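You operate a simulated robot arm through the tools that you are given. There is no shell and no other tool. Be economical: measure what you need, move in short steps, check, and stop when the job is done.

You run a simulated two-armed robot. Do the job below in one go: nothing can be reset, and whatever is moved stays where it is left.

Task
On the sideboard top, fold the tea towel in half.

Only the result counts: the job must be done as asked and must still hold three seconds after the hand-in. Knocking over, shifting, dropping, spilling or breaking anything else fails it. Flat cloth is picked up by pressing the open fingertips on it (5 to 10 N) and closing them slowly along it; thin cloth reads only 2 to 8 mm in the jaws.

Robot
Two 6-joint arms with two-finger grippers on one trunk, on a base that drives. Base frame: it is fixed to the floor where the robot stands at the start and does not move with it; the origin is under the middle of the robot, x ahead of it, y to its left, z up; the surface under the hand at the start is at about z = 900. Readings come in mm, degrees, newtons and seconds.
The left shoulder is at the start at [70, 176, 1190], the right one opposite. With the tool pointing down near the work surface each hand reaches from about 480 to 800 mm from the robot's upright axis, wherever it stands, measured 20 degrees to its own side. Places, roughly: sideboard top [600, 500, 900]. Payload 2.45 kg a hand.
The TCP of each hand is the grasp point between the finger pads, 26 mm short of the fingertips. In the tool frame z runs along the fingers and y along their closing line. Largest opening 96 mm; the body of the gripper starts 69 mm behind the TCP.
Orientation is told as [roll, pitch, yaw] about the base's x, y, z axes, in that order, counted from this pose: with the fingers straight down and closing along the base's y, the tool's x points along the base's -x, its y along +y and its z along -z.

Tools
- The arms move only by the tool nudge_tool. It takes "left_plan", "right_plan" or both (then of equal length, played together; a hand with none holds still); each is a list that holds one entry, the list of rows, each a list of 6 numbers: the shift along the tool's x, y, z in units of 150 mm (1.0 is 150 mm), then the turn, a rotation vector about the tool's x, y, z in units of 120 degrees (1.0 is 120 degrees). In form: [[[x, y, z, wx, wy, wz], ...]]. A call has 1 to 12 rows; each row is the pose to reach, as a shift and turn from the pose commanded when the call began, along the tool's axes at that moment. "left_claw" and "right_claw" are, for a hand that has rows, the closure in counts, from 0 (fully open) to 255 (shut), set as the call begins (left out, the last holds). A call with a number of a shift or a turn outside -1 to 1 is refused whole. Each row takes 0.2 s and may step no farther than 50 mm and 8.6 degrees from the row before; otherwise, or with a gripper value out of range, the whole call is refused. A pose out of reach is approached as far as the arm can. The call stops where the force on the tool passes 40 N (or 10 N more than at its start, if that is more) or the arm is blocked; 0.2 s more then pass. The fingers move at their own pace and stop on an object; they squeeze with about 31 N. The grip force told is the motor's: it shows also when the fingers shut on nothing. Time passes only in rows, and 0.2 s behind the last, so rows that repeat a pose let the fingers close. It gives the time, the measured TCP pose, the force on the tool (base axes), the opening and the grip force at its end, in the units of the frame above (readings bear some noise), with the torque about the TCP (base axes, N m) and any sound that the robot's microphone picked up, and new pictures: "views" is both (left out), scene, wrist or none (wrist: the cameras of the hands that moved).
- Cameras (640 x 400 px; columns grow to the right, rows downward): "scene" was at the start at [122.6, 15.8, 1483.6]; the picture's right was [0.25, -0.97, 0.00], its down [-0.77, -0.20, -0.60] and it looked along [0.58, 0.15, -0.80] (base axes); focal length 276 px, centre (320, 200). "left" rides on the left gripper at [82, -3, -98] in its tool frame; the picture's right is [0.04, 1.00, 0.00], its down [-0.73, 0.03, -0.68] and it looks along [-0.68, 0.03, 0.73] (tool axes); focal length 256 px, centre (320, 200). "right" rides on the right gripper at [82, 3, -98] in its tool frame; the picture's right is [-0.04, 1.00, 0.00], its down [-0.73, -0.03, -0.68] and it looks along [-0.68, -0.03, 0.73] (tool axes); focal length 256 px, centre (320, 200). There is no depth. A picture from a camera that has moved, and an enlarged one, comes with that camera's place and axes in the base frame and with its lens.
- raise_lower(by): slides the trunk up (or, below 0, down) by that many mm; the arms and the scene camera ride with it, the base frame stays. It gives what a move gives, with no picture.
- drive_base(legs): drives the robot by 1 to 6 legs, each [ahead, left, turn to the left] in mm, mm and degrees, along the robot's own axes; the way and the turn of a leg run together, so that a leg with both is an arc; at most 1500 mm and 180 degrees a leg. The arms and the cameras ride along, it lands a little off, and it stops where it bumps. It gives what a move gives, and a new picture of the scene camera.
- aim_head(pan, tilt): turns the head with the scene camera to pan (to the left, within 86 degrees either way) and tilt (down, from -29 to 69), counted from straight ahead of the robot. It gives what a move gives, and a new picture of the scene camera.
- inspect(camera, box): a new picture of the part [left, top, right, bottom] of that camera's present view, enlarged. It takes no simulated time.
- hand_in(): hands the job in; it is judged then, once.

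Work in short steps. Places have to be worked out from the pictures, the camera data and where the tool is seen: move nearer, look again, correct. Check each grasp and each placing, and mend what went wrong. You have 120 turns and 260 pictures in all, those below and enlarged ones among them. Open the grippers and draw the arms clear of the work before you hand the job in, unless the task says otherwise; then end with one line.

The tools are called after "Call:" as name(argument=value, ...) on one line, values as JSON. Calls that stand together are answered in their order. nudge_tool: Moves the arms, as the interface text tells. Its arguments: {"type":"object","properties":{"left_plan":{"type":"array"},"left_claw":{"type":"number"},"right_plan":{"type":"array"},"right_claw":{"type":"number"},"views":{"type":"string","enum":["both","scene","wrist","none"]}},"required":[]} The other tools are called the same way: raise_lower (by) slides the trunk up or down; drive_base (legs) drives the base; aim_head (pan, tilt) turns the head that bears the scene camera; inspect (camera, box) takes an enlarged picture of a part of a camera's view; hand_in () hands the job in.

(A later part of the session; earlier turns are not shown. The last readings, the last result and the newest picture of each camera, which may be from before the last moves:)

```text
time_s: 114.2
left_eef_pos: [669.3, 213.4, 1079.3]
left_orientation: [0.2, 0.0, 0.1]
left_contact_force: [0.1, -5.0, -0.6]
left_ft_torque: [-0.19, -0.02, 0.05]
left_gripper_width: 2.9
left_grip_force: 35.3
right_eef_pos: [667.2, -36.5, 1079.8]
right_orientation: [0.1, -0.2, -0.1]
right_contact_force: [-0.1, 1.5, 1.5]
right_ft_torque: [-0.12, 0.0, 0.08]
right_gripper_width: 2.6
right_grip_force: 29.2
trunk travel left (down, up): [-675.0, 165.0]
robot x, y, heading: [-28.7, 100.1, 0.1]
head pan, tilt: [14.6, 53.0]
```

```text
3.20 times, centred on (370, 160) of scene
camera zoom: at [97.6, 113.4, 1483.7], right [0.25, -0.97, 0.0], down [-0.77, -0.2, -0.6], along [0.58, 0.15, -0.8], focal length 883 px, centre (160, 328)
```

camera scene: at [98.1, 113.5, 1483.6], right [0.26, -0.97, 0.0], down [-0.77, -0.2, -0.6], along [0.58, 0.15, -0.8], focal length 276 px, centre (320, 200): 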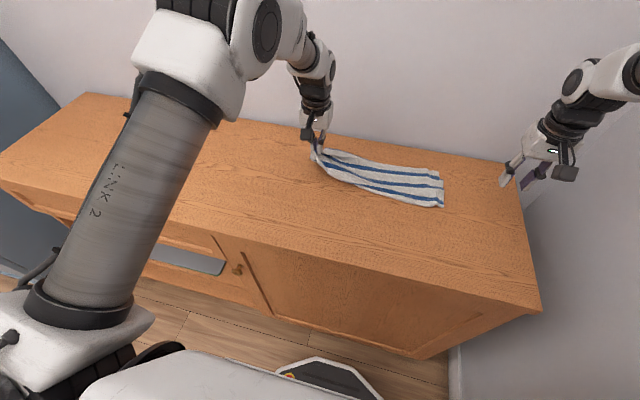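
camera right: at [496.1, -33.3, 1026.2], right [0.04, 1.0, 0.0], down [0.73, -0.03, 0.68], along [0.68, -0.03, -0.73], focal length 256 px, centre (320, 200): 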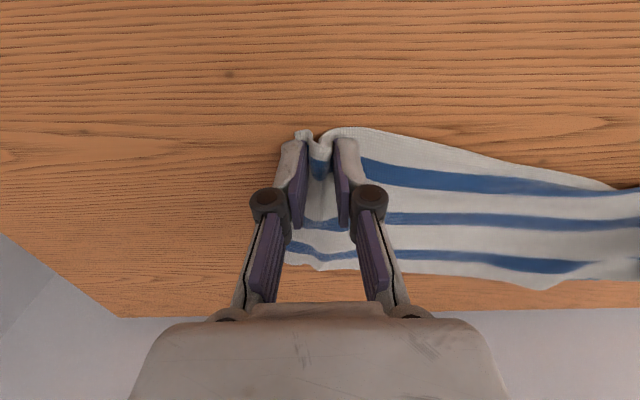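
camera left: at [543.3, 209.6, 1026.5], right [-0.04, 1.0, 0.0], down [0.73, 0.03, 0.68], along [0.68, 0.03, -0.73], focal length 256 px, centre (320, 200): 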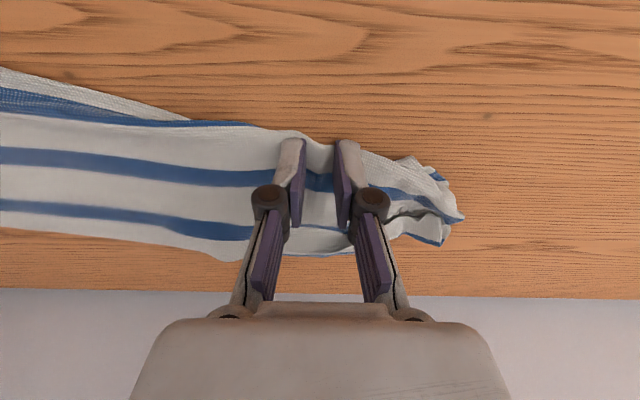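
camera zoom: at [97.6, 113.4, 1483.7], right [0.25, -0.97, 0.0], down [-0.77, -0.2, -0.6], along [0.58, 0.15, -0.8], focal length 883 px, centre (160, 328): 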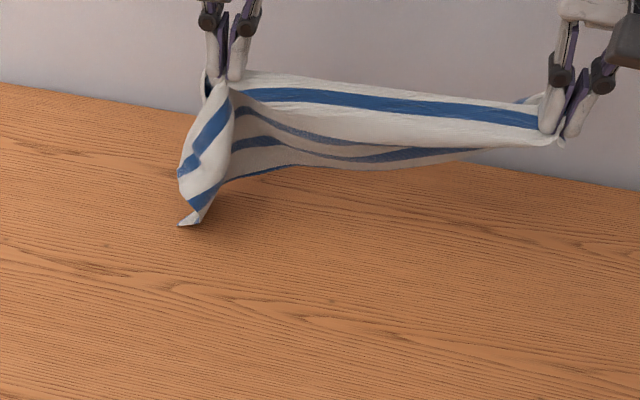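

The loose left part now hangs free. I move out to the start point (+x, +y), then lay it down moving diagonally (-x, -y) so the left end trails out to the left and the far edges trail away from me.

Call:
nudge_tool(left_plan=[[[-0.06, 0.08, 0, 0, 0, 0], [-0.12, 0.17, 0, 0, 0, 0], [-0.18, 0.27, 0, 0, 0, 0], [-0.24, 0.37, 0, 0, 0, 0], [-0.3, 0.47, 0.05, 0, 0, 0], [-0.3, 0.47, 0.12, 0, 0, 0]]], right_plan=[[[-0.06, 0.08, 0, 0, 0, 0], [-0.12, 0.17, 0, 0, 0, 0], [-0.18, 0.27, 0, 0, 0, 0], [-0.24, 0.37, 0, 0, 0, 0], [-0.3, 0.47, 0.05, 0, 0, 0], [-0.3, 0.47, 0.12, 0, 0, 0]]], views="none")

Call:
nudge_tool(left_plan=[[[0, -0.04, 0.12, 0, 0, 0], [0.04, -0.09, 0.22, 0, 0, 0], [0.1, -0.15, 0.3, 0, 0, 0], [0.18, -0.21, 0.37, 0, 0, 0], [0.27, -0.28, 0.44, 0, 0, 0], [0.36, -0.35, 0.51, 0, 0, 0], [0.45, -0.42, 0.58, 0, 0, 0], [0.54, -0.49, 0.65, 0, 0, 0], [0.63, -0.56, 0.71, 0, 0, 0], [0.72, -0.62, 0.77, 0, 0, 0], [0.8, -0.67, 0.82, 0, 0, 0], [0.85, -0.7, 0.86, 0, 0, 0]]], right_plan=[[[0, -0.04, 0.12, 0, 0, 0], [0.04, -0.09, 0.22, 0, 0, 0], [0.1, -0.15, 0.3, 0, 0, 0], [0.18, -0.21, 0.37, 0, 0, 0], [0.27, -0.28, 0.44, 0, 0, 0], [0.36, -0.35, 0.51, 0, 0, 0], [0.45, -0.42, 0.58, 0, 0, 0], [0.54, -0.49, 0.65, 0, 0, 0], [0.63, -0.56, 0.71, 0, 0, 0], [0.72, -0.62, 0.77, 0, 0, 0], [0.8, -0.67, 0.82, 0, 0, 0], [0.85, -0.7, 0.86, 0, 0, 0]]], views="none")

Call:
inspect(camera="scene", box=[270, 120, 470, 240])

```text
time_s: 115.6
left_eef_pos: [710.9, 282.7, 1061.1]
left_orientation: [0.1, 0.0, 0.0]
left_contact_force: [0.1, -2.4, 1.2]
left_ft_torque: [-0.23, 0.01, 0.03]
left_gripper_width: 1.0
left_grip_force: 30.0
right_eef_pos: [706.1, 29.6, 1058.8]
right_orientation: [0.2, -0.2, -0.2]
right_contact_force: [0.2, 6.6, 1.4]
right_ft_torque: [0.21, 0.04, 0.08]
right_gripper_width: 4.2
right_grip_force: 33.6
right hand out of reach, approached as far as the arm can: row 5, 6
trunk travel left (down, up): [-675.0, 165.0]
robot x, y, heading: [-26.0, 98.3, 0.0]
head pan, tilt: [14.6, 53.0]
```

```text
time_s: 118.2
left_eef_pos: [584.3, 179.4, 933.1]
left_orientation: [0.2, 0.0, 0.0]
left_contact_force: [-0.2, -6.6, 0.4]
left_ft_torque: [-0.22, -0.04, -0.01]
left_gripper_width: 2.2
left_grip_force: 28.2
right_eef_pos: [579.6, -75.0, 930.4]
right_orientation: [0.2, -0.2, 0.0]
right_contact_force: [-0.3, 5.8, 1.7]
right_ft_torque: [0.14, -0.02, 0.06]
right_gripper_width: 3.6
right_grip_force: 27.7
trunk travel left (down, up): [-675.0, 165.0]
robot x, y, heading: [-25.3, 96.7, 0.1]
head pan, tilt: [14.6, 53.0]
```

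```text
3.20 times, centred on (370, 180) of scene
camera zoom: at [97.7, 112.9, 1483.7], right [0.25, -0.97, 0.0], down [-0.77, -0.2, -0.6], along [0.58, 0.15, -0.8], focal length 883 px, centre (160, 264)
```

zoom: 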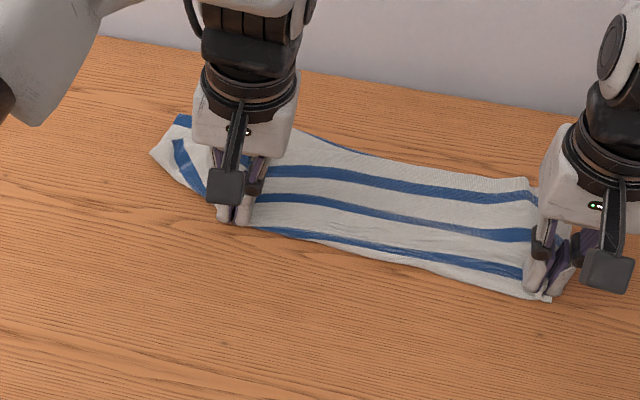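

Looks flat, and the left end trailed outward. I open, lift and look.

Call:
nudge_tool(left_plan=[[[0, 0, 0.01, 0, 0, 0], [0, 0, 0.01, 0, 0, 0], [0, 0, -0.12, 0, 0, 0], [0, 0, -0.35, 0, 0, 0], [0.1, 0.1, -0.6, 0, 0, 0], [0.2, 0.25, -0.8, 0, 0, 0], [0.25, 0.45, -0.85, 0, 0, 0], [0.25, 0.65, -0.85, 0, 0, 0], [0.25, 0.9, -0.85, 0, 0, 0]]], right_plan=[[[0, 0, 0, 0, 0, 0], [0, 0, 0, 0, 0, 0], [0, 0, -0.12, 0, 0, 0], [0, 0, -0.35, 0, 0, 0], [0, -0.1, -0.6, 0, 0, 0], [0, -0.25, -0.8, 0, 0, 0], [0, -0.45, -0.85, 0, 0, 0], [0, -0.55, -0.85, 0, 0, 0], [0, -0.55, -0.85, 0, 0, 0]]], left_claw=180, right_claw=180, views="none")

Call:
inspect(camera="scene", box=[290, 130, 470, 240])

Call:
inspect(camera="left", box=[60, 40, 340, 250])

Call:
inspect(camera="right", box=[330, 20, 610, 230])

```text
time_s: 120.2
left_eef_pos: [547.6, 315.7, 1057.5]
left_orientation: [0.0, 0.0, -0.1]
left_contact_force: [0.6, 0.0, 1.1]
left_ft_torque: [0.0, -0.02, 0.0]
left_gripper_width: 28.1
left_grip_force: 0.1
right_eef_pos: [578.8, -155.7, 1059.9]
right_orientation: [0.0, -0.2, -0.1]
right_contact_force: [-0.2, 0.6, 0.1]
right_ft_torque: [-0.03, -0.03, -0.02]
right_gripper_width: 28.1
right_grip_force: 0.1
trunk travel left (down, up): [-675.0, 165.0]
robot x, y, heading: [-24.7, 94.0, 0.5]
head pan, tilt: [14.6, 53.0]
```

```text
3.56 times, centred on (380, 185) of scene
camera zoom: at [97.4, 116.3, 1483.6], right [0.25, -0.97, 0.0], down [-0.77, -0.2, -0.6], along [0.58, 0.15, -0.8], focal length 981 px, centre (107, 253)
```

zoom: 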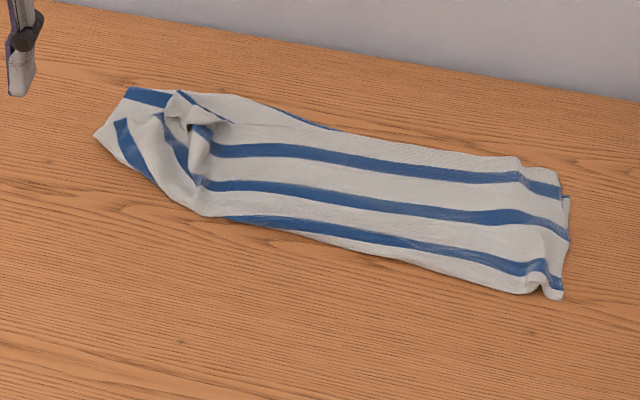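

```text
1.90 times, centred on (200, 145) of left
camera zoom: at [464.2, 312.2, 1156.2], right [-0.04, 1.0, 0.0], down [0.73, 0.03, 0.68], along [0.68, 0.03, -0.73], focal length 488 px, centre (549, 305)
```

zoom: 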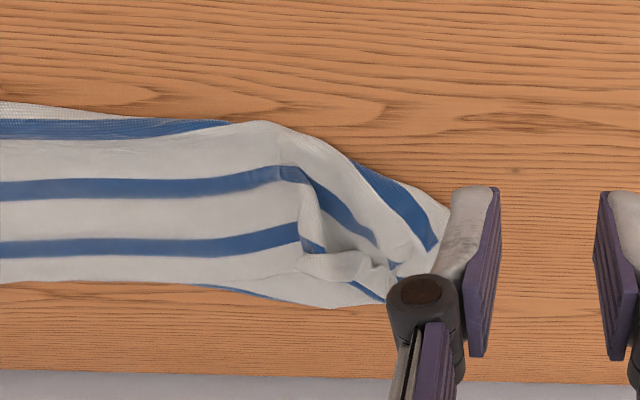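

```text
1.90 times, centred on (470, 125) of right
camera zoom: at [498.6, -151.2, 1157.5], right [0.04, 1.0, 0.0], down [0.73, -0.03, 0.68], along [0.68, -0.03, -0.73], focal length 488 px, centre (34, 343)
```

zoom: 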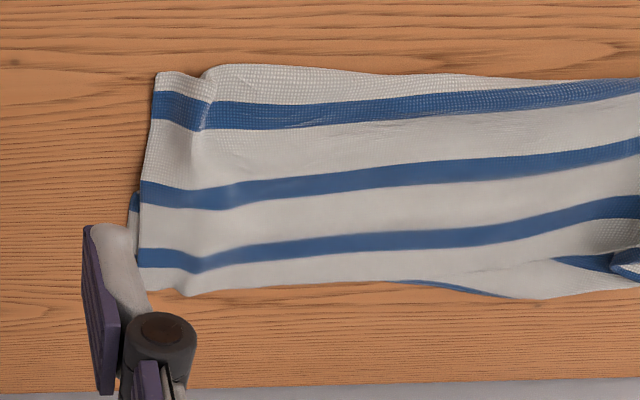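

The right end is good. On the left, the fold's end has swung to about (630,264) and the top corner is still tucked. I pinch the fold's left corner (both layers) and carry it to where it belongs, ≈(580,288).

Call:
nudge_tool(left_plan=[[[-0.1, -0.08, 0.15, 0, 0, 0], [-0.2, -0.16, 0.3, 0, 0, 0], [-0.3, -0.24, 0.45, 0, 0, 0], [-0.42, -0.32, 0.6, 0, 0, 0], [-0.516, -0.385, 0.75, 0, 0, 0], [-0.516, -0.385, 0.84, 0, 0, 0], [-0.516, -0.385, 0.855, 0, 0, 0], [-0.516, -0.385, 0.855, 0, 0, 0]]], left_claw=170, views="wrist")

```text
time_s: 122.0
left_eef_pos: [625.6, 256.5, 931.4]
left_orientation: [0.1, 0.0, -0.1]
left_contact_force: [0.4, 0.0, -0.4]
left_ft_torque: [0.0, -0.01, -0.02]
left_gripper_width: 32.1
left_grip_force: 0.1
right_eef_pos: [579.9, -156.9, 1059.0]
right_orientation: [0.1, -0.2, -0.1]
right_contact_force: [-0.5, 0.3, 0.5]
right_ft_torque: [0.01, -0.01, -0.02]
right_gripper_width: 27.9
right_grip_force: 0.1
trunk travel left (down, up): [-675.0, 165.0]
robot x, y, heading: [-25.0, 101.0, 0.2]
head pan, tilt: [14.6, 53.0]
camera left: at [543.6, 252.7, 1029.4], right [-0.04, 1.0, 0.0], down [0.73, 0.03, 0.68], along [0.68, 0.03, -0.73], focal length 256 px, centre (320, 200)
```

left: 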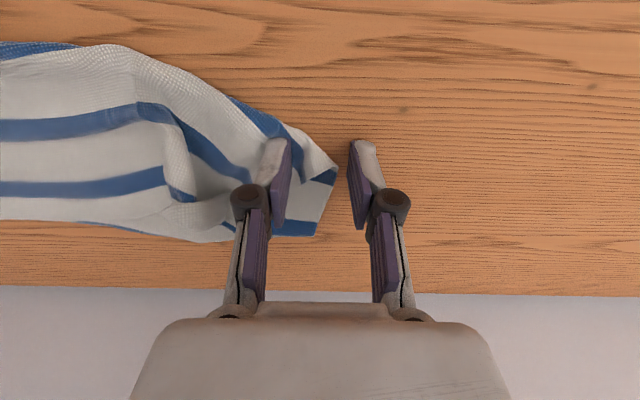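

The fold corner lies between the fingers. I lower 3 mm, close, and check the grip by a small lift.

Call:
nudge_tool(left_plan=[[[0, 0, 0.015, 0, 0, 0], [0, 0, 0.022, 0, 0, 0], [0, 0, 0.022, 0, 0, 0]]], left_claw=185, views="none")

Call:
nudge_tool(left_plan=[[[0, 0, 0, 0, 0, 0]]], left_claw=212, views="none")

Call:
nudge_tool(left_plan=[[[0, 0, 0, 0, 0, 0], [0, 0, 0, 0, 0, 0], [0, 0, 0, 0, 0, 0], [0, 0, -0.1, 0, 0, 0], [0, 0.03, -0.25, 0, 0, 0], [0.05, 0.08, -0.4, 0, 0, 0], [0.1, 0.12, -0.5, 0, 0, 0], [0.1, 0.12, -0.5, 0, 0, 0]]], left_claw=255, views="none")

Call:
inspect(camera="scene", box=[280, 110, 460, 230])

```text
time_s: 122.8
left_eef_pos: [626.4, 255.8, 927.4]
left_orientation: [0.0, 0.0, 0.0]
left_contact_force: [0.1, 0.3, 0.2]
left_ft_torque: [-0.01, 0.02, -0.02]
left_gripper_width: 26.6
left_grip_force: 0.0
right_eef_pos: [580.5, -155.6, 1058.6]
right_orientation: [0.2, -0.1, -0.1]
right_contact_force: [-0.1, 0.1, -0.6]
right_ft_torque: [0.01, 0.01, 0.01]
right_gripper_width: 28.2
right_grip_force: 0.0
trunk travel left (down, up): [-675.0, 165.0]
robot x, y, heading: [-23.4, 98.3, -0.0]
head pan, tilt: [14.6, 53.0]
```

```text
time_s: 123.2
left_eef_pos: [626.7, 254.6, 928.7]
left_orientation: [0.1, 0.1, 0.0]
left_contact_force: [0.8, -0.1, 0.5]
left_ft_torque: [-0.02, 0.0, -0.01]
left_gripper_width: 16.2
left_grip_force: 0.3
right_eef_pos: [580.4, -157.4, 1058.9]
right_orientation: [0.1, -0.2, -0.1]
right_contact_force: [0.0, 0.5, 0.3]
right_ft_torque: [-0.01, 0.0, 0.01]
right_gripper_width: 28.4
right_grip_force: 0.1
trunk travel left (down, up): [-675.0, 165.0]
robot x, y, heading: [-24.3, 99.6, 0.3]
head pan, tilt: [14.6, 53.0]
```

```text
time_s: 125.0
left_eef_pos: [611.8, 273.9, 1002.3]
left_orientation: [0.2, 0.1, 0.0]
left_contact_force: [-0.3, -1.0, 0.5]
left_ft_torque: [-0.01, 0.0, -0.01]
left_gripper_width: 2.6
left_grip_force: 28.4
right_eef_pos: [580.0, -158.4, 1059.3]
right_orientation: [0.0, -0.2, -0.2]
right_contact_force: [-0.1, 0.3, 0.5]
right_ft_torque: [-0.03, -0.01, 0.02]
right_gripper_width: 28.2
right_grip_force: 0.0
trunk travel left (down, up): [-675.0, 165.0]
robot x, y, heading: [-21.5, 96.4, -0.1]
head pan, tilt: [14.6, 53.0]
```

```text
3.33 times, centred on (370, 170) of scene
camera zoom: at [98.6, 113.4, 1483.5], right [0.25, -0.97, 0.0], down [-0.77, -0.2, -0.6], along [0.58, 0.15, -0.8], focal length 919 px, centre (153, 300)
```

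zoom: 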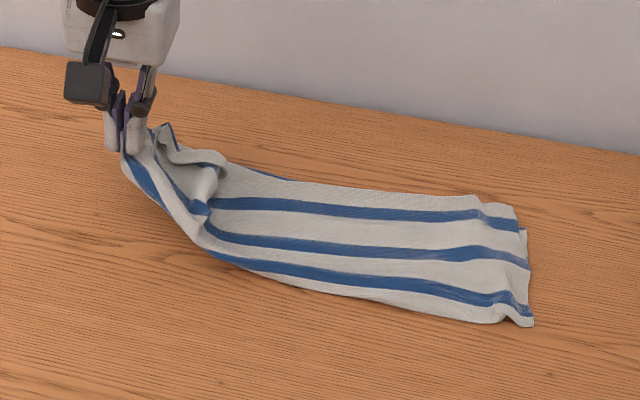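

The fold corner is held. I stretch it out to the left along the fold line to about (585,303) and lay it down.

Call:
nudge_tool(left_plan=[[[0.04, 0.05, 0.02, 0, 0, 0], [0.08, 0.1, 0.06, 0, 0, 0], [0.12, 0.14, 0.12, 0, 0, 0], [0.15, 0.17, 0.2, 0, 0, 0], [0.17, 0.19, 0.3, 0, 0, 0], [0.17, 0.2, 0.4, 0, 0, 0], [0.17, 0.2, 0.47, 0, 0, 0], [0.17, 0.2, 0.47, 0, 0, 0]]], views="none")

Call:
inspect(camera="scene", box=[280, 110, 460, 230])

```text
time_s: 126.8
left_eef_pos: [586.2, 305.0, 933.5]
left_orientation: [0.1, -0.1, 0.1]
left_contact_force: [0.1, -0.8, -1.2]
left_ft_torque: [0.01, 0.02, -0.01]
left_gripper_width: 5.4
left_grip_force: 31.3
right_eef_pos: [580.3, -157.1, 1059.4]
right_orientation: [0.2, -0.3, -0.1]
right_contact_force: [-0.1, -0.6, 0.9]
right_ft_torque: [0.0, 0.0, -0.01]
right_gripper_width: 28.2
right_grip_force: 0.1
trunk travel left (down, up): [-675.0, 165.0]
robot x, y, heading: [-26.6, 101.1, 0.3]
head pan, tilt: [14.6, 53.0]
```

```text
3.33 times, centred on (370, 170) of scene
camera zoom: at [97.7, 113.1, 1483.6], right [0.25, -0.97, 0.0], down [-0.77, -0.2, -0.6], along [0.58, 0.15, -0.8], focal length 919 px, centre (153, 300)
```

zoom: 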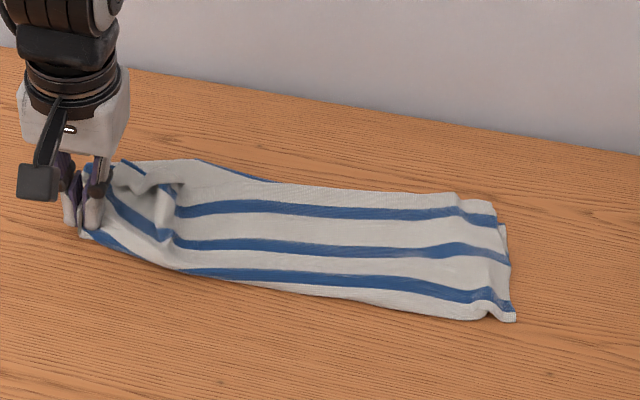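

The fold line is straight now. I release the left hand and look from just above at the top corner flap.

Call:
nudge_tool(left_plan=[[[0, 0, 0.02, 0, 0, 0], [0, 0, 0.02, 0, 0, 0], [0, 0, -0.1, 0, 0, 0], [0, 0, -0.3, 0, 0, 0], [0, 0, -0.5, 0, 0, 0], [-0.05, 0.05, -0.5, 0, 0, 0]]], left_claw=140, views="none")

Call:
inspect(camera="left", box=[130, 60, 410, 260])

```text
time_s: 128.2
left_eef_pos: [595.0, 311.5, 1006.8]
left_orientation: [0.0, 0.0, 0.0]
left_contact_force: [0.3, -0.4, -0.3]
left_ft_torque: [0.0, 0.03, 0.01]
left_gripper_width: 43.2
left_grip_force: 0.0
right_eef_pos: [580.3, -156.1, 1057.6]
right_orientation: [0.1, -0.1, 0.0]
right_contact_force: [0.9, 1.1, -0.1]
right_ft_torque: [0.01, 0.0, -0.01]
right_gripper_width: 28.0
right_grip_force: 0.0
trunk travel left (down, up): [-675.0, 165.0]
robot x, y, heading: [-24.5, 96.5, 0.2]
head pan, tilt: [14.6, 53.0]
```

```text
2.00 times, centred on (270, 160) of left
camera zoom: at [512.4, 308.8, 1105.0], right [-0.04, 1.0, 0.0], down [0.73, 0.03, 0.68], along [0.68, 0.03, -0.73], focal length 512 px, centre (420, 280)
```

zoom: 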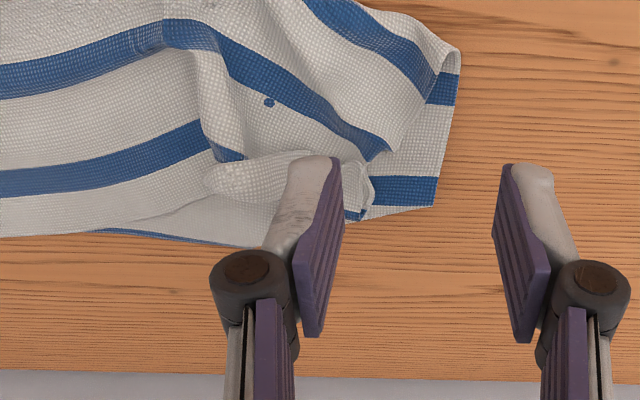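

The top layer's corner is a rolled tongue near (645,285), only about 35 mm from the lower corner (≈(655,322)). I turn the left hand 90° so it can pinch the tongue across and pull it straight out to the left.

Call:
nudge_tool(left_plan=[[[-0.03, -0.02, 0.02, 0, 0, 0.065], [-0.06, -0.04, 0.04, 0, 0, 0.13], [-0.09, -0.06, 0.06, 0, 0, 0.195], [-0.12, -0.08, 0.08, 0, 0, 0.26], [-0.15, -0.1, 0.1, 0, 0, 0.325], [-0.18, -0.12, 0.12, 0, 0, 0.39], [-0.21, -0.14, 0.14, 0, 0, 0.455], [-0.24, -0.16, 0.16, 0, 0, 0.52], [-0.27, -0.18, 0.18, 0, 0, 0.585], [-0.3, -0.2, 0.2, 0, 0, 0.65], [-0.333, -0.21, 0.23, 0, 0, 0.715], [-0.333, -0.21, 0.25, 0, 0, 0.75]]], left_claw=130, views="wrist")

```text
time_s: 130.8
left_eef_pos: [643.1, 279.4, 969.5]
left_orientation: [0.0, 0.1, -90.0]
left_contact_force: [0.0, -0.4, 0.2]
left_ft_torque: [0.01, 0.04, -0.02]
left_gripper_width: 46.6
left_grip_force: 0.1
right_eef_pos: [579.5, -158.2, 1058.1]
right_orientation: [0.1, -0.2, -0.1]
right_contact_force: [-0.8, 0.3, 0.8]
right_ft_torque: [0.01, -0.01, -0.02]
right_gripper_width: 28.0
right_grip_force: 0.1
trunk travel left (down, up): [-675.0, 165.0]
robot x, y, heading: [-24.7, 96.2, 0.2]
head pan, tilt: [14.6, 53.0]
camera left: at [638.9, 361.2, 1068.0], right [1.0, 0.04, 0.0], down [0.03, -0.73, 0.68], along [0.03, -0.68, -0.73], focal length 256 px, centre (320, 200)
```

left: 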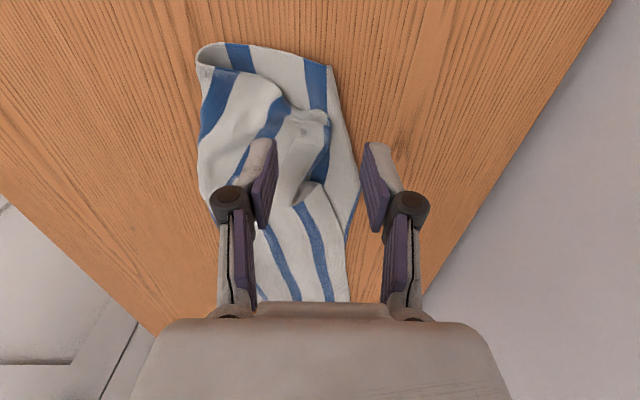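

This gives an excellent view. The tongue's end is at ≈(634,288) and the lower corner at ≈(647,315). I lower around the tongue, close, lift 30 mm, and look.

Call:
nudge_tool(left_plan=[[[0.02, -0.04, 0.08, 0, 0, 0], [0.033, -0.06, 0.16, 0, 0, 0], [0.033, -0.06, 0.23, 0, 0, 0], [0.033, -0.06, 0.255, 0, 0, 0], [0.033, -0.06, 0.255, 0, 0, 0]]], views="none")

Call:
nudge_tool(left_plan=[[[0, 0, 0, 0, 0, 0], [0, 0, 0, 0, 0, 0], [0, 0, 0, 0, 0, 0], [0, 0, -0.08, 0, 0, 0], [0.03, 0, -0.18, 0, 0, 0], [0.08, 0.03, -0.25, 0, 0, 0], [0.15, 0.06, -0.25, 0, 0, 0], [0.15, 0.06, -0.25, 0, 0, 0]]], left_claw=255, views="wrist")

```text
time_s: 132.0
left_eef_pos: [634.1, 285.1, 931.5]
left_orientation: [-0.1, 0.2, -90.0]
left_contact_force: [-0.3, -0.6, 0.0]
left_ft_torque: [0.01, 0.01, 0.01]
left_gripper_width: 47.2
left_grip_force: 0.1
right_eef_pos: [580.0, -157.0, 1058.4]
right_orientation: [0.2, -0.2, -0.1]
right_contact_force: [0.6, -0.2, -0.2]
right_ft_torque: [0.0, -0.01, -0.04]
right_gripper_width: 28.0
right_grip_force: 0.1
trunk travel left (down, up): [-675.0, 165.0]
robot x, y, heading: [-20.7, 96.6, 0.1]
head pan, tilt: [14.6, 53.0]
```

```text
time_s: 133.8
left_eef_pos: [643.0, 306.4, 969.9]
left_orientation: [0.0, 0.1, -90.0]
left_contact_force: [-1.3, 0.4, 1.1]
left_ft_torque: [0.0, 0.09, -0.03]
left_gripper_width: 2.5
left_grip_force: 29.3
right_eef_pos: [580.8, -157.1, 1059.0]
right_orientation: [0.1, -0.2, -0.1]
right_contact_force: [0.6, -0.3, -0.3]
right_ft_torque: [0.01, -0.01, 0.01]
right_gripper_width: 28.2
right_grip_force: 0.2
trunk travel left (down, up): [-675.0, 165.0]
robot x, y, heading: [-24.0, 94.4, 0.2]
head pan, tilt: [14.6, 53.0]
camera left: at [638.1, 388.9, 1068.1], right [1.0, 0.04, 0.0], down [0.03, -0.73, 0.68], along [0.03, -0.68, -0.74], focal length 256 px, centre (320, 200)
```

left: 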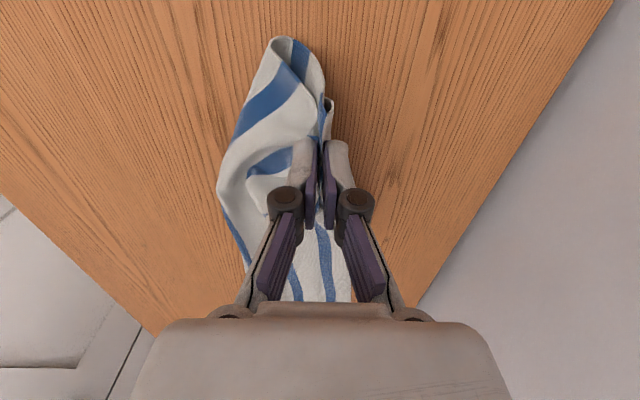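

I carry the held corner to +x (≈688,312), so the layer's side edge spreads from the fold, and lay it down.

Call:
nudge_tool(left_plan=[[[0.02, 0.06, -0.08, 0, 0, 0], [0.03, 0.14, -0.1, 0, 0, 0], [0.04, 0.22, -0.08, 0, 0, 0], [0.04, 0.3, 0, 0, 0, 0], [0.04, 0.32, 0.1, 0, 0, 0], [0.04, 0.32, 0.18, 0, 0, 0], [0.04, 0.32, 0.24, 0, 0, 0], [0.04, 0.32, 0.24, 0, 0, 0]]], views="wrist")

Call:
inspect(camera="scene", box=[280, 110, 460, 230])

```text
time_s: 135.6
left_eef_pos: [689.3, 314.0, 934.2]
left_orientation: [0.1, 0.1, -90.0]
left_contact_force: [0.1, 0.0, 4.7]
left_ft_torque: [-0.02, -0.03, 0.05]
left_gripper_width: 3.4
left_grip_force: 28.0
right_eef_pos: [579.9, -157.5, 1059.2]
right_orientation: [0.3, -0.2, -0.2]
right_contact_force: [0.3, -0.9, -0.5]
right_ft_torque: [0.02, -0.01, -0.01]
right_gripper_width: 28.2
right_grip_force: 0.0
trunk travel left (down, up): [-675.0, 165.0]
robot x, y, heading: [-22.2, 101.1, 0.2]
head pan, tilt: [14.6, 53.0]
camera left: at [684.8, 395.2, 1032.3], right [1.0, 0.04, 0.0], down [0.03, -0.73, 0.68], along [0.03, -0.68, -0.73], focal length 256 px, centre (320, 200)
```

left: 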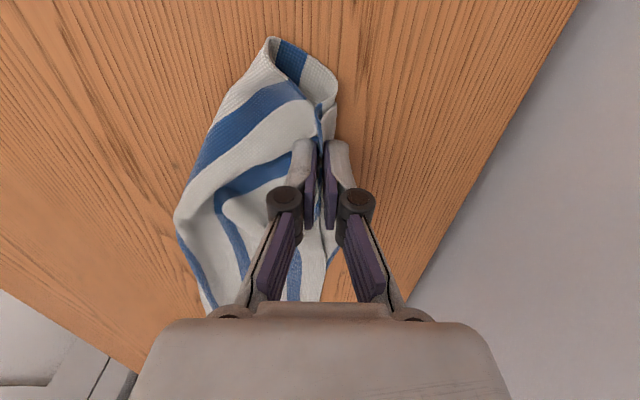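

```text
3.33 times, centred on (370, 170) of scene
camera zoom: at [97.3, 113.2, 1483.7], right [0.25, -0.97, 0.0], down [-0.77, -0.2, -0.6], along [0.58, 0.15, -0.8], focal length 919 px, centre (153, 300)
```

zoom: 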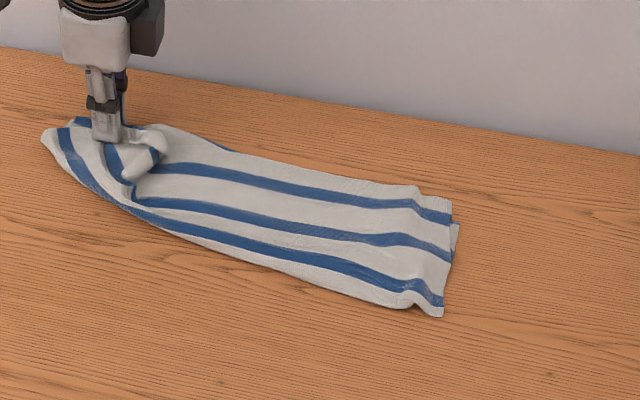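

The end moved along but the top corner lobe (≈(658,260)) was not in the jaws. I release, rise, and look down at it.

Call:
nudge_tool(left_plan=[[[0, 0, 0.02, 0, 0, 0], [0, 0, 0.02, 0, 0, 0], [0, 0, -0.1, 0, 0, 0], [0, 0, -0.25, 0, 0, 0], [-0.1, -0.05, -0.35, 0, 0, 0], [-0.2, -0.12, -0.35, 0, 0, 0], [-0.25, -0.17, -0.35, 0, 0, 0]]], left_claw=130, views="none")

Call:
inspect(camera="left", box=[150, 20, 450, 270])

```text
time_s: 137.2
left_eef_pos: [665.6, 275.1, 987.6]
left_orientation: [0.0, 0.1, -90.0]
left_contact_force: [0.0, -0.8, -0.1]
left_ft_torque: [-0.04, -0.02, -0.02]
left_gripper_width: 47.3
left_grip_force: 0.1
right_eef_pos: [579.9, -156.8, 1057.1]
right_orientation: [0.0, -0.2, -0.1]
right_contact_force: [0.7, 0.2, 0.1]
right_ft_torque: [0.0, -0.01, 0.0]
right_gripper_width: 28.3
right_grip_force: 0.0
trunk travel left (down, up): [-675.0, 165.0]
robot x, y, heading: [-22.9, 97.7, 0.1]
head pan, tilt: [14.6, 53.0]
```

```text
1.60 times, centred on (300, 145) of left
camera zoom: at [660.8, 357.6, 1085.1], right [1.0, 0.04, 0.0], down [0.03, -0.73, 0.68], along [0.03, -0.68, -0.74], focal length 410 px, centre (352, 288)
```

zoom: 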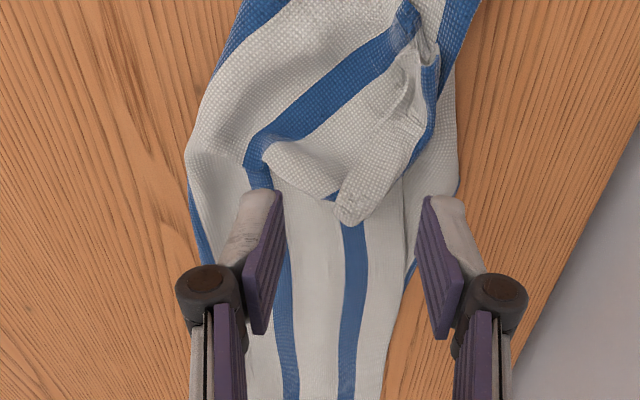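

Now it is clear: the top layer has a crosswise pleat near y≈270 and the left end is bunched narrow at ≈(687,350). I will anchor the right end with the right hand, pinch the whole left end, and stretch the towel lengthwise to pull the pleat out. I approach with both hands.

Call:
nudge_tool(left_plan=[[[0.08, 0.03, 0, 0, 0, 0], [0.16, 0.06, 0, 0, 0, 0], [0.24, 0.09, 0, 0, 0, 0], [0.32, 0.12, 0.02, 0, 0, 0], [0.4, 0.14, 0.1, 0, 0, 0], [0.467, 0.14, 0.2, 0, 0, 0], [0.467, 0.14, 0.3, 0, 0, 0], [0.467, 0.14, 0.3, 0, 0, 0]]], right_plan=[[[-0.04, 0.15, 0.1, 0, 0, 0], [-0.08, 0.3, 0.2, 0, 0, 0], [-0.13, 0.45, 0.3, 0, 0, 0], [-0.18, 0.6, 0.4, 0, 0, 0], [-0.24, 0.75, 0.5, 0, 0, 0], [-0.3, 0.88, 0.6, 0, 0, 0], [-0.333, 1, 0.65, 0, 0, 0], [-0.333, 1, 0.65, 0, 0, 0]]], left_claw=95, right_claw=120, views="wrist")

```text
time_s: 139.0
left_eef_pos: [687.4, 346.6, 941.6]
left_orientation: [0.1, 0.1, -90.0]
left_contact_force: [-0.6, -1.3, 0.0]
left_ft_torque: [0.01, -0.02, 0.02]
left_gripper_width: 60.5
left_grip_force: 0.0
right_eef_pos: [630.5, -7.4, 962.9]
right_orientation: [0.2, -0.2, -0.1]
right_contact_force: [0.2, -0.1, 0.1]
right_ft_torque: [-0.01, -0.03, -0.04]
right_gripper_width: 50.9
right_grip_force: 0.2
trunk travel left (down, up): [-675.0, 165.0]
robot x, y, heading: [-25.2, 96.7, 0.2]
head pan, tilt: [14.6, 53.0]
camera right: at [549.9, -3.8, 1059.7], right [0.04, 1.0, 0.0], down [0.73, -0.03, 0.68], along [0.68, -0.03, -0.73], focal length 256 px, centre (320, 200)
camera left: at [682.4, 427.5, 1039.5], right [1.0, 0.04, 0.0], down [0.03, -0.73, 0.68], along [0.03, -0.68, -0.74], focal length 256 px, centre (320, 200)
```

right: 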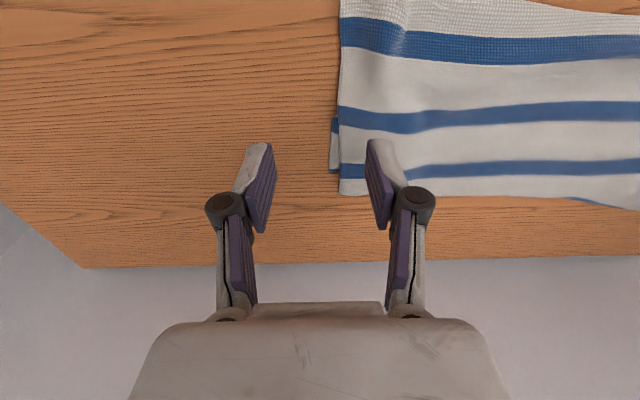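
left: 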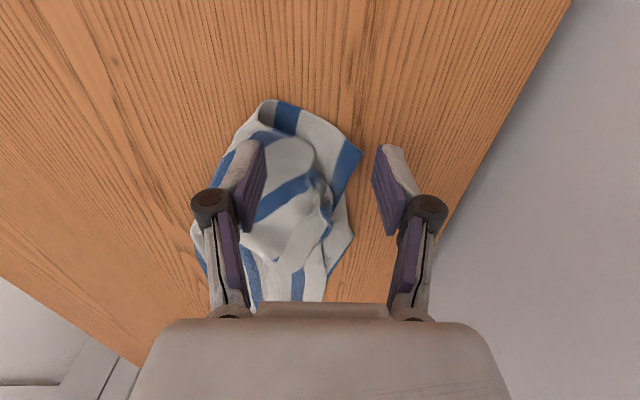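

I fine-tune: the right hand goes in to y≈42 and down to hold the right end, and the left shifts 8 mm and goes down onto the end.

Call:
nudge_tool(left_plan=[[[0.02, -0.03, 0.02, 0, 0, 0], [0.03, -0.053, 0.04, 0, 0, 0], [0.03, -0.053, 0.06, 0, 0, 0], [0.03, -0.053, 0.08, 0, 0, 0], [0.03, -0.053, 0.085, 0, 0, 0]]], right_plan=[[[0, 0.1, 0, 0, 0, 0], [0, 0.2, 0.05, 0, 0, 0], [0, 0.3, 0.13, 0, 0, 0], [0, 0.33, 0.2, 0, 0, 0], [0, 0.33, 0.235, 0, 0, 0]]], views="none")

Call:
nudge_tool(left_plan=[[[0, 0, 0, 0, 0, 0]]], right_plan=[[[0, 0, 0.007, 0, 0, 0]]], left_claw=140, views="none")

Call:
nudge_tool(left_plan=[[[0, 0, 0, 0, 0, 0]]], left_claw=190, views="none")

Call:
nudge_tool(left_plan=[[[0, 0, 0, 0, 0, 0], [0, 0, 0, 0, 0, 0], [0, 0, 0, 0, 0, 0], [0, 0, -0.05, 0, 0, 0], [0, 0, -0.12, 0, 0, 0]]], left_claw=255, views="none")

```text
time_s: 140.2
left_eef_pos: [677.7, 349.7, 928.3]
left_orientation: [0.2, 0.2, -90.0]
left_contact_force: [0.2, 0.3, 0.3]
left_ft_torque: [-0.02, -0.01, 0.02]
left_gripper_width: 60.2
left_grip_force: 0.0
right_eef_pos: [632.4, 42.4, 926.8]
right_orientation: [0.2, -0.3, 0.0]
right_contact_force: [1.6, -0.3, 3.9]
right_ft_torque: [-0.11, 0.02, 0.02]
right_gripper_width: 51.8
right_grip_force: 0.5
trunk travel left (down, up): [-675.0, 165.0]
robot x, y, heading: [-24.3, 93.2, 0.6]
head pan, tilt: [14.6, 53.0]
```

```text
time_s: 140.6
left_eef_pos: [677.5, 349.6, 928.5]
left_orientation: [0.1, 0.0, -90.1]
left_contact_force: [0.2, 0.1, 0.4]
left_ft_torque: [0.02, -0.04, 0.01]
left_gripper_width: 43.4
left_grip_force: 0.1
right_eef_pos: [630.6, 43.1, 925.7]
right_orientation: [0.3, -0.3, -0.1]
right_contact_force: [1.3, -0.3, 8.9]
right_ft_torque: [0.01, -0.04, -0.01]
right_gripper_width: 51.8
right_grip_force: 0.1
trunk travel left (down, up): [-675.0, 165.0]
robot x, y, heading: [-25.8, 97.2, 0.0]
head pan, tilt: [14.6, 53.0]
```

```text
time_s: 141.0
left_eef_pos: [677.2, 350.8, 928.7]
left_orientation: [0.1, 0.0, -90.0]
left_contact_force: [-0.4, -0.2, 2.6]
left_ft_torque: [-0.02, 0.0, -0.01]
left_gripper_width: 24.5
left_grip_force: 0.0
right_eef_pos: [630.7, 42.6, 926.7]
right_orientation: [0.1, -0.3, 0.0]
right_contact_force: [0.6, -0.9, 8.6]
right_ft_torque: [0.07, 0.03, -0.01]
right_gripper_width: 50.5
right_grip_force: 0.0
trunk travel left (down, up): [-675.0, 165.0]
robot x, y, heading: [-26.9, 95.7, -0.0]
head pan, tilt: [14.6, 53.0]
```

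```text
time_s: 142.2
left_eef_pos: [676.7, 351.1, 946.4]
left_orientation: [0.0, 0.0, -90.0]
left_contact_force: [0.6, -0.2, -0.7]
left_ft_torque: [0.01, -0.28, 0.01]
left_gripper_width: 2.6
left_grip_force: 27.3
right_eef_pos: [630.7, 42.1, 924.3]
right_orientation: [0.1, -0.2, 0.0]
right_contact_force: [-0.4, 0.8, 5.8]
right_ft_torque: [0.0, 0.03, 0.0]
right_gripper_width: 53.0
right_grip_force: 0.1
trunk travel left (down, up): [-675.0, 165.0]
robot x, y, heading: [-19.6, 103.1, 0.3]
head pan, tilt: [14.6, 53.0]
```

The whole left end is pinched and the right end is held down. I stretch to the left (+y to ≈385) and back in line (x≈632), then look.

Call:
nudge_tool(left_plan=[[[0.03, -0.05, -0.03, 0, 0, 0], [0.06, -0.1, -0.05, 0, 0, 0], [0.1, -0.16, -0.05, 0, 0, 0], [0.14, -0.22, -0.03, 0, 0, 0], [0.18, -0.27, 0, 0, 0, 0], [0.22, -0.3, 0.03, 0, 0, 0], [0.22, -0.3, 0.06, 0, 0, 0], [0.22, -0.3, 0.09, 0, 0, 0]]], views="none")

Call:
inspect(camera="scene", box=[260, 110, 460, 240])

```text
time_s: 144.0
left_eef_pos: [631.2, 384.8, 933.6]
left_orientation: [0.2, 0.1, -90.0]
left_contact_force: [0.7, -4.0, 2.0]
left_ft_torque: [-0.07, 0.14, -0.05]
left_gripper_width: 3.2
left_grip_force: 31.5
right_eef_pos: [630.2, 41.9, 925.5]
right_orientation: [0.1, -0.3, -0.1]
right_contact_force: [0.0, 4.6, 19.5]
right_ft_torque: [0.52, 0.09, -0.01]
right_gripper_width: 51.8
right_grip_force: 9.2
trunk travel left (down, up): [-675.0, 165.0]
robot x, y, heading: [-26.7, 97.9, 0.1]
head pan, tilt: [14.6, 53.0]
```

```text
3.08 times, centred on (360, 175) of scene
camera zoom: at [95.9, 113.7, 1483.9], right [0.26, -0.97, 0.0], down [-0.77, -0.2, -0.6], along [0.58, 0.15, -0.8], focal length 849 px, centre (197, 277)
```

zoom: 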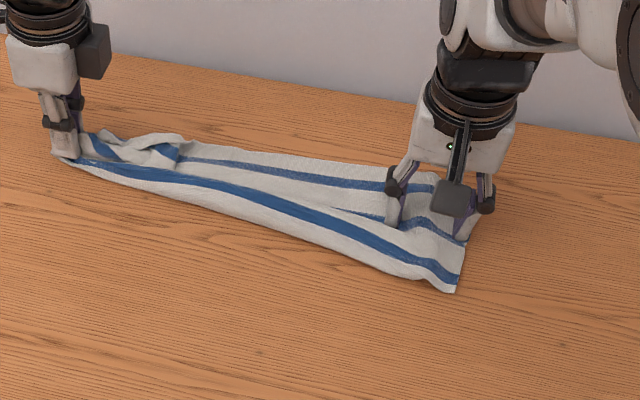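

The towel is taut now, and the fold edge is straight. What remains is a simple turned-over corner flap of the top layer near the left end. I release both hands and look from above.

Call:
nudge_tool(left_plan=[[[0, 0, 0.02, 0, 0, 0], [0, 0, 0.02, 0, 0, 0], [0, 0, -0.1, 0, 0, 0], [0, 0, -0.25, 0, 0, 0], [-0.1, 0.02, -0.38, 0, 0, 0], [-0.25, 0.05, -0.42, 0, 0, 0], [-0.35, 0.08, -0.42, 0, 0, 0]]], right_plan=[[[0, 0, -0.02, 0, 0, 0], [0, 0, -0.1, 0, 0, 0], [0, -0.05, -0.25, 0, 0, 0], [0, -0.2, -0.45, 0, 0, 0], [0, -0.4, -0.6, 0, 0, 0], [0, -0.65, -0.7, 0, 0, 0], [0, -0.9, -0.75, 0, 0, 0]]], left_claw=130, views="none")

Call:
inspect(camera="left", box=[150, 20, 450, 270])

Call:
inspect(camera="scene", box=[260, 110, 460, 240])

```text
time_s: 145.6
left_eef_pos: [645.4, 330.1, 996.4]
left_orientation: [0.1, 0.2, -90.0]
left_contact_force: [1.0, 1.0, -0.5]
left_ft_torque: [0.03, 0.04, -0.03]
left_gripper_width: 46.8
left_grip_force: 0.0
right_eef_pos: [629.8, -93.6, 1037.2]
right_orientation: [0.1, -0.1, 0.0]
right_contact_force: [0.5, 0.0, -0.2]
right_ft_torque: [0.02, -0.04, -0.01]
right_gripper_width: 50.8
right_grip_force: 0.0
trunk travel left (down, up): [-675.0, 165.0]
robot x, y, heading: [-26.2, 96.1, 0.2]
head pan, tilt: [14.6, 53.0]
```

```text
1.60 times, centred on (300, 145) of left
camera zoom: at [640.7, 411.0, 1094.2], right [1.0, 0.04, 0.0], down [0.03, -0.74, 0.68], along [0.03, -0.68, -0.74], focal length 410 px, centre (352, 288)
```

zoom: 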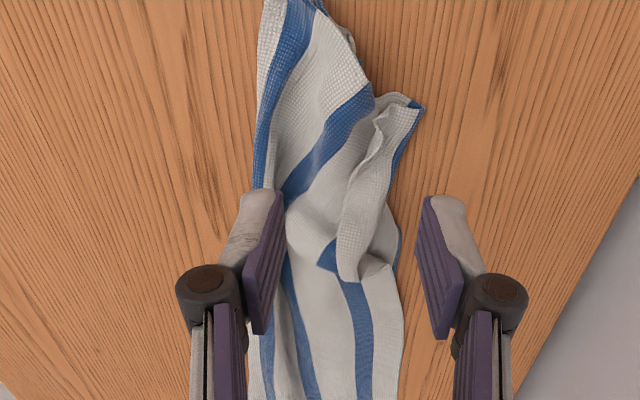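

```text
3.08 times, centred on (360, 175) of scene
camera zoom: at [98.4, 111.4, 1483.6], right [0.26, -0.97, 0.0], down [-0.77, -0.2, -0.6], along [0.58, 0.15, -0.8], focal length 849 px, centre (197, 277)
```

zoom: 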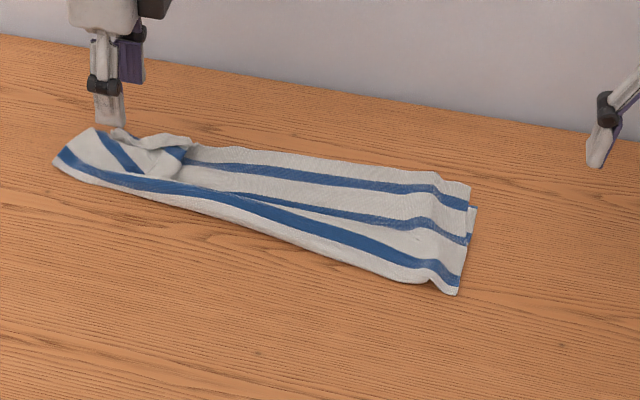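

The turned flap's free end is at ≈(646,275). I take just that lobe, with tips about 9 mm above the table, lift it, and carry it over toward the lower corner (≈(675,352)).

Call:
nudge_tool(left_plan=[[[-0.1, 0, 0.02, 0, 0, 0], [-0.22, 0.01, 0.08, 0, 0, 0], [-0.34, 0.02, 0.18, 0, 0, 0], [-0.347, 0.02, 0.3, 0, 0, 0], [-0.347, 0.02, 0.41, 0, 0, 0], [-0.347, 0.02, 0.41, 0, 0, 0]]], views="none")

Call:
nudge_tool(left_plan=[[[0, 0, 0, 0, 0, 0], [0, 0, 0, 0, 0, 0], [0, 0, 0, 0, 0, 0], [0, 0, -0.1, 0, 0, 0], [0.05, 0, -0.25, 0, 0, 0], [0.12, 0.02, -0.35, 0, 0, 0], [0.2, 0.04, -0.4, 0, 0, 0]]], left_claw=255, views="wrist")

Call:
inspect(camera="scene", box=[260, 100, 460, 230])

```text
time_s: 147.0
left_eef_pos: [646.1, 280.2, 934.6]
left_orientation: [-0.1, 0.1, -90.1]
left_contact_force: [0.3, -0.3, -0.4]
left_ft_torque: [0.0, -0.01, 0.03]
left_gripper_width: 46.9
left_grip_force: 0.1
right_eef_pos: [630.7, -91.8, 1038.0]
right_orientation: [0.1, -0.2, -0.2]
right_contact_force: [-0.6, -0.3, 0.5]
right_ft_torque: [-0.03, -0.01, 0.0]
right_gripper_width: 50.5
right_grip_force: 0.1
trunk travel left (down, up): [-675.0, 165.0]
robot x, y, heading: [-22.4, 98.1, 0.2]
head pan, tilt: [14.6, 53.0]
```

```text
time_s: 148.6
left_eef_pos: [655.3, 310.9, 995.0]
left_orientation: [0.0, 0.1, -90.0]
left_contact_force: [0.7, 0.4, -0.5]
left_ft_torque: [-0.02, -0.01, 0.0]
left_gripper_width: 5.2
left_grip_force: 36.6
right_eef_pos: [630.3, -91.9, 1038.0]
right_orientation: [0.1, -0.2, -0.1]
right_contact_force: [-0.8, 0.6, -0.2]
right_ft_torque: [-0.02, -0.02, -0.03]
right_gripper_width: 50.9
right_grip_force: 0.1
trunk travel left (down, up): [-675.0, 165.0]
robot x, y, heading: [-26.5, 98.7, 0.2]
head pan, tilt: [14.6, 53.0]
camera left: at [650.4, 391.6, 1092.8], right [1.0, 0.04, 0.0], down [0.03, -0.73, 0.68], along [0.03, -0.68, -0.73], focal length 256 px, centre (320, 200)
```

left: 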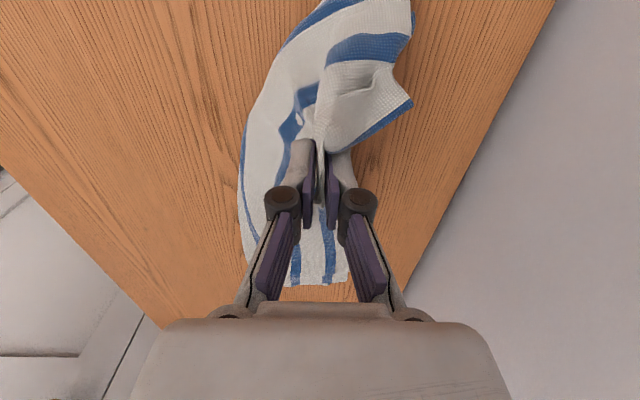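

```text
3.08 times, centred on (360, 165) of scene
camera zoom: at [97.8, 113.9, 1483.6], right [0.25, -0.97, 0.0], down [-0.77, -0.2, -0.6], along [0.58, 0.15, -0.8], focal length 849 px, centre (197, 308)
```

zoom: 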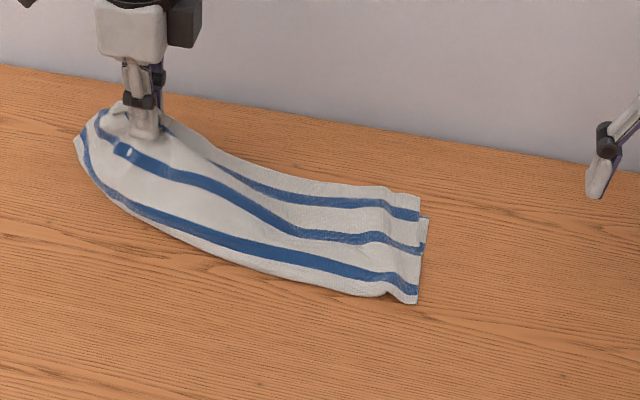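

The lobe is unrolled: stripe 2 now runs on smoothly and the free corner points outward. I carry it a little further out and lay it down, then release and look.

Call:
nudge_tool(left_plan=[[[0.08, 0.04, 0, 0, 0, 0], [0.16, 0.08, 0.02, 0, 0, 0], [0.24, 0.1, 0.08, 0, 0, 0], [0.26, 0.1, 0.18, 0, 0, 0], [0.22, 0.1, 0.28, 0, 0, 0], [0.17, 0.1, 0.36, 0, 0, 0], [0.15, 0.1, 0.42, 0, 0, 0], [0.15, 0.1, 0.42, 0, 0, 0]]], views="none")

Call:
nudge_tool(left_plan=[[[0, 0, 0, 0, 0, 0], [0, 0, 0, 0, 0, 0], [0, 0, -0.12, 0, 0, 0], [0, 0, -0.3, 0, 0, 0], [0.05, 0, -0.5, 0, 0, 0], [0.15, 0, -0.55, 0, 0, 0]]], left_claw=130, views="wrist")

Call:
inspect(camera="scene", box=[260, 100, 460, 230])

```text
time_s: 150.4
left_eef_pos: [668.4, 331.9, 931.0]
left_orientation: [0.0, 0.1, -90.0]
left_contact_force: [-0.2, -0.4, 2.8]
left_ft_torque: [-0.06, -0.1, -0.05]
left_gripper_width: 2.2
left_grip_force: 31.9
right_eef_pos: [630.5, -91.9, 1037.5]
right_orientation: [0.0, -0.1, -0.1]
right_contact_force: [-0.8, -0.2, 0.2]
right_ft_torque: [-0.03, 0.04, 0.02]
right_gripper_width: 50.7
right_grip_force: 0.1
trunk travel left (down, up): [-675.0, 165.0]
robot x, y, heading: [-21.0, 95.9, 0.1]
head pan, tilt: [14.6, 53.0]
```

```text
time_s: 151.8
left_eef_pos: [671.3, 354.3, 1013.0]
left_orientation: [0.0, 0.0, -90.0]
left_contact_force: [0.2, 0.1, -0.7]
left_ft_torque: [-0.01, 0.0, -0.01]
left_gripper_width: 46.8
left_grip_force: 0.2
right_eef_pos: [630.8, -91.1, 1037.9]
right_orientation: [0.1, -0.2, -0.1]
right_contact_force: [-0.6, 1.1, -0.1]
right_ft_torque: [-0.01, -0.02, -0.01]
right_gripper_width: 50.6
right_grip_force: 0.1
trunk travel left (down, up): [-675.0, 165.0]
robot x, y, heading: [-24.6, 99.2, 0.1]
head pan, tilt: [14.6, 53.0]
camera left: at [666.2, 436.5, 1111.9], right [1.0, 0.04, 0.0], down [0.03, -0.73, 0.68], along [0.03, -0.68, -0.73], focal length 256 px, centre (320, 200)
```

left: 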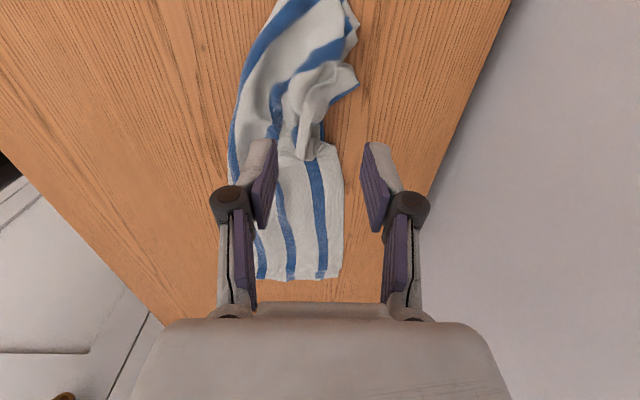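

```text
3.08 times, centred on (360, 165) of scene
camera zoom: at [98.2, 114.5, 1483.6], right [0.25, -0.97, 0.0], down [-0.77, -0.2, -0.6], along [0.58, 0.15, -0.8], focal length 849 px, centre (197, 308)
```

zoom: 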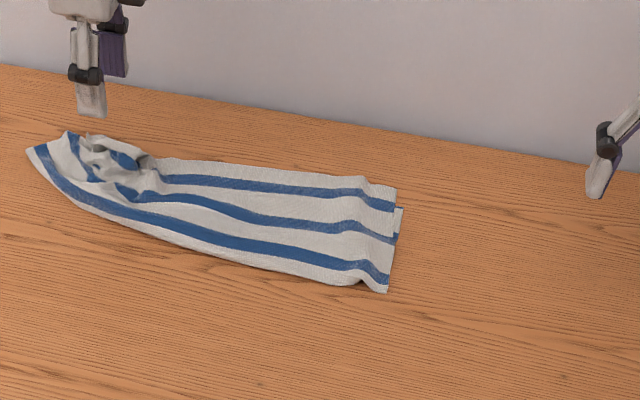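

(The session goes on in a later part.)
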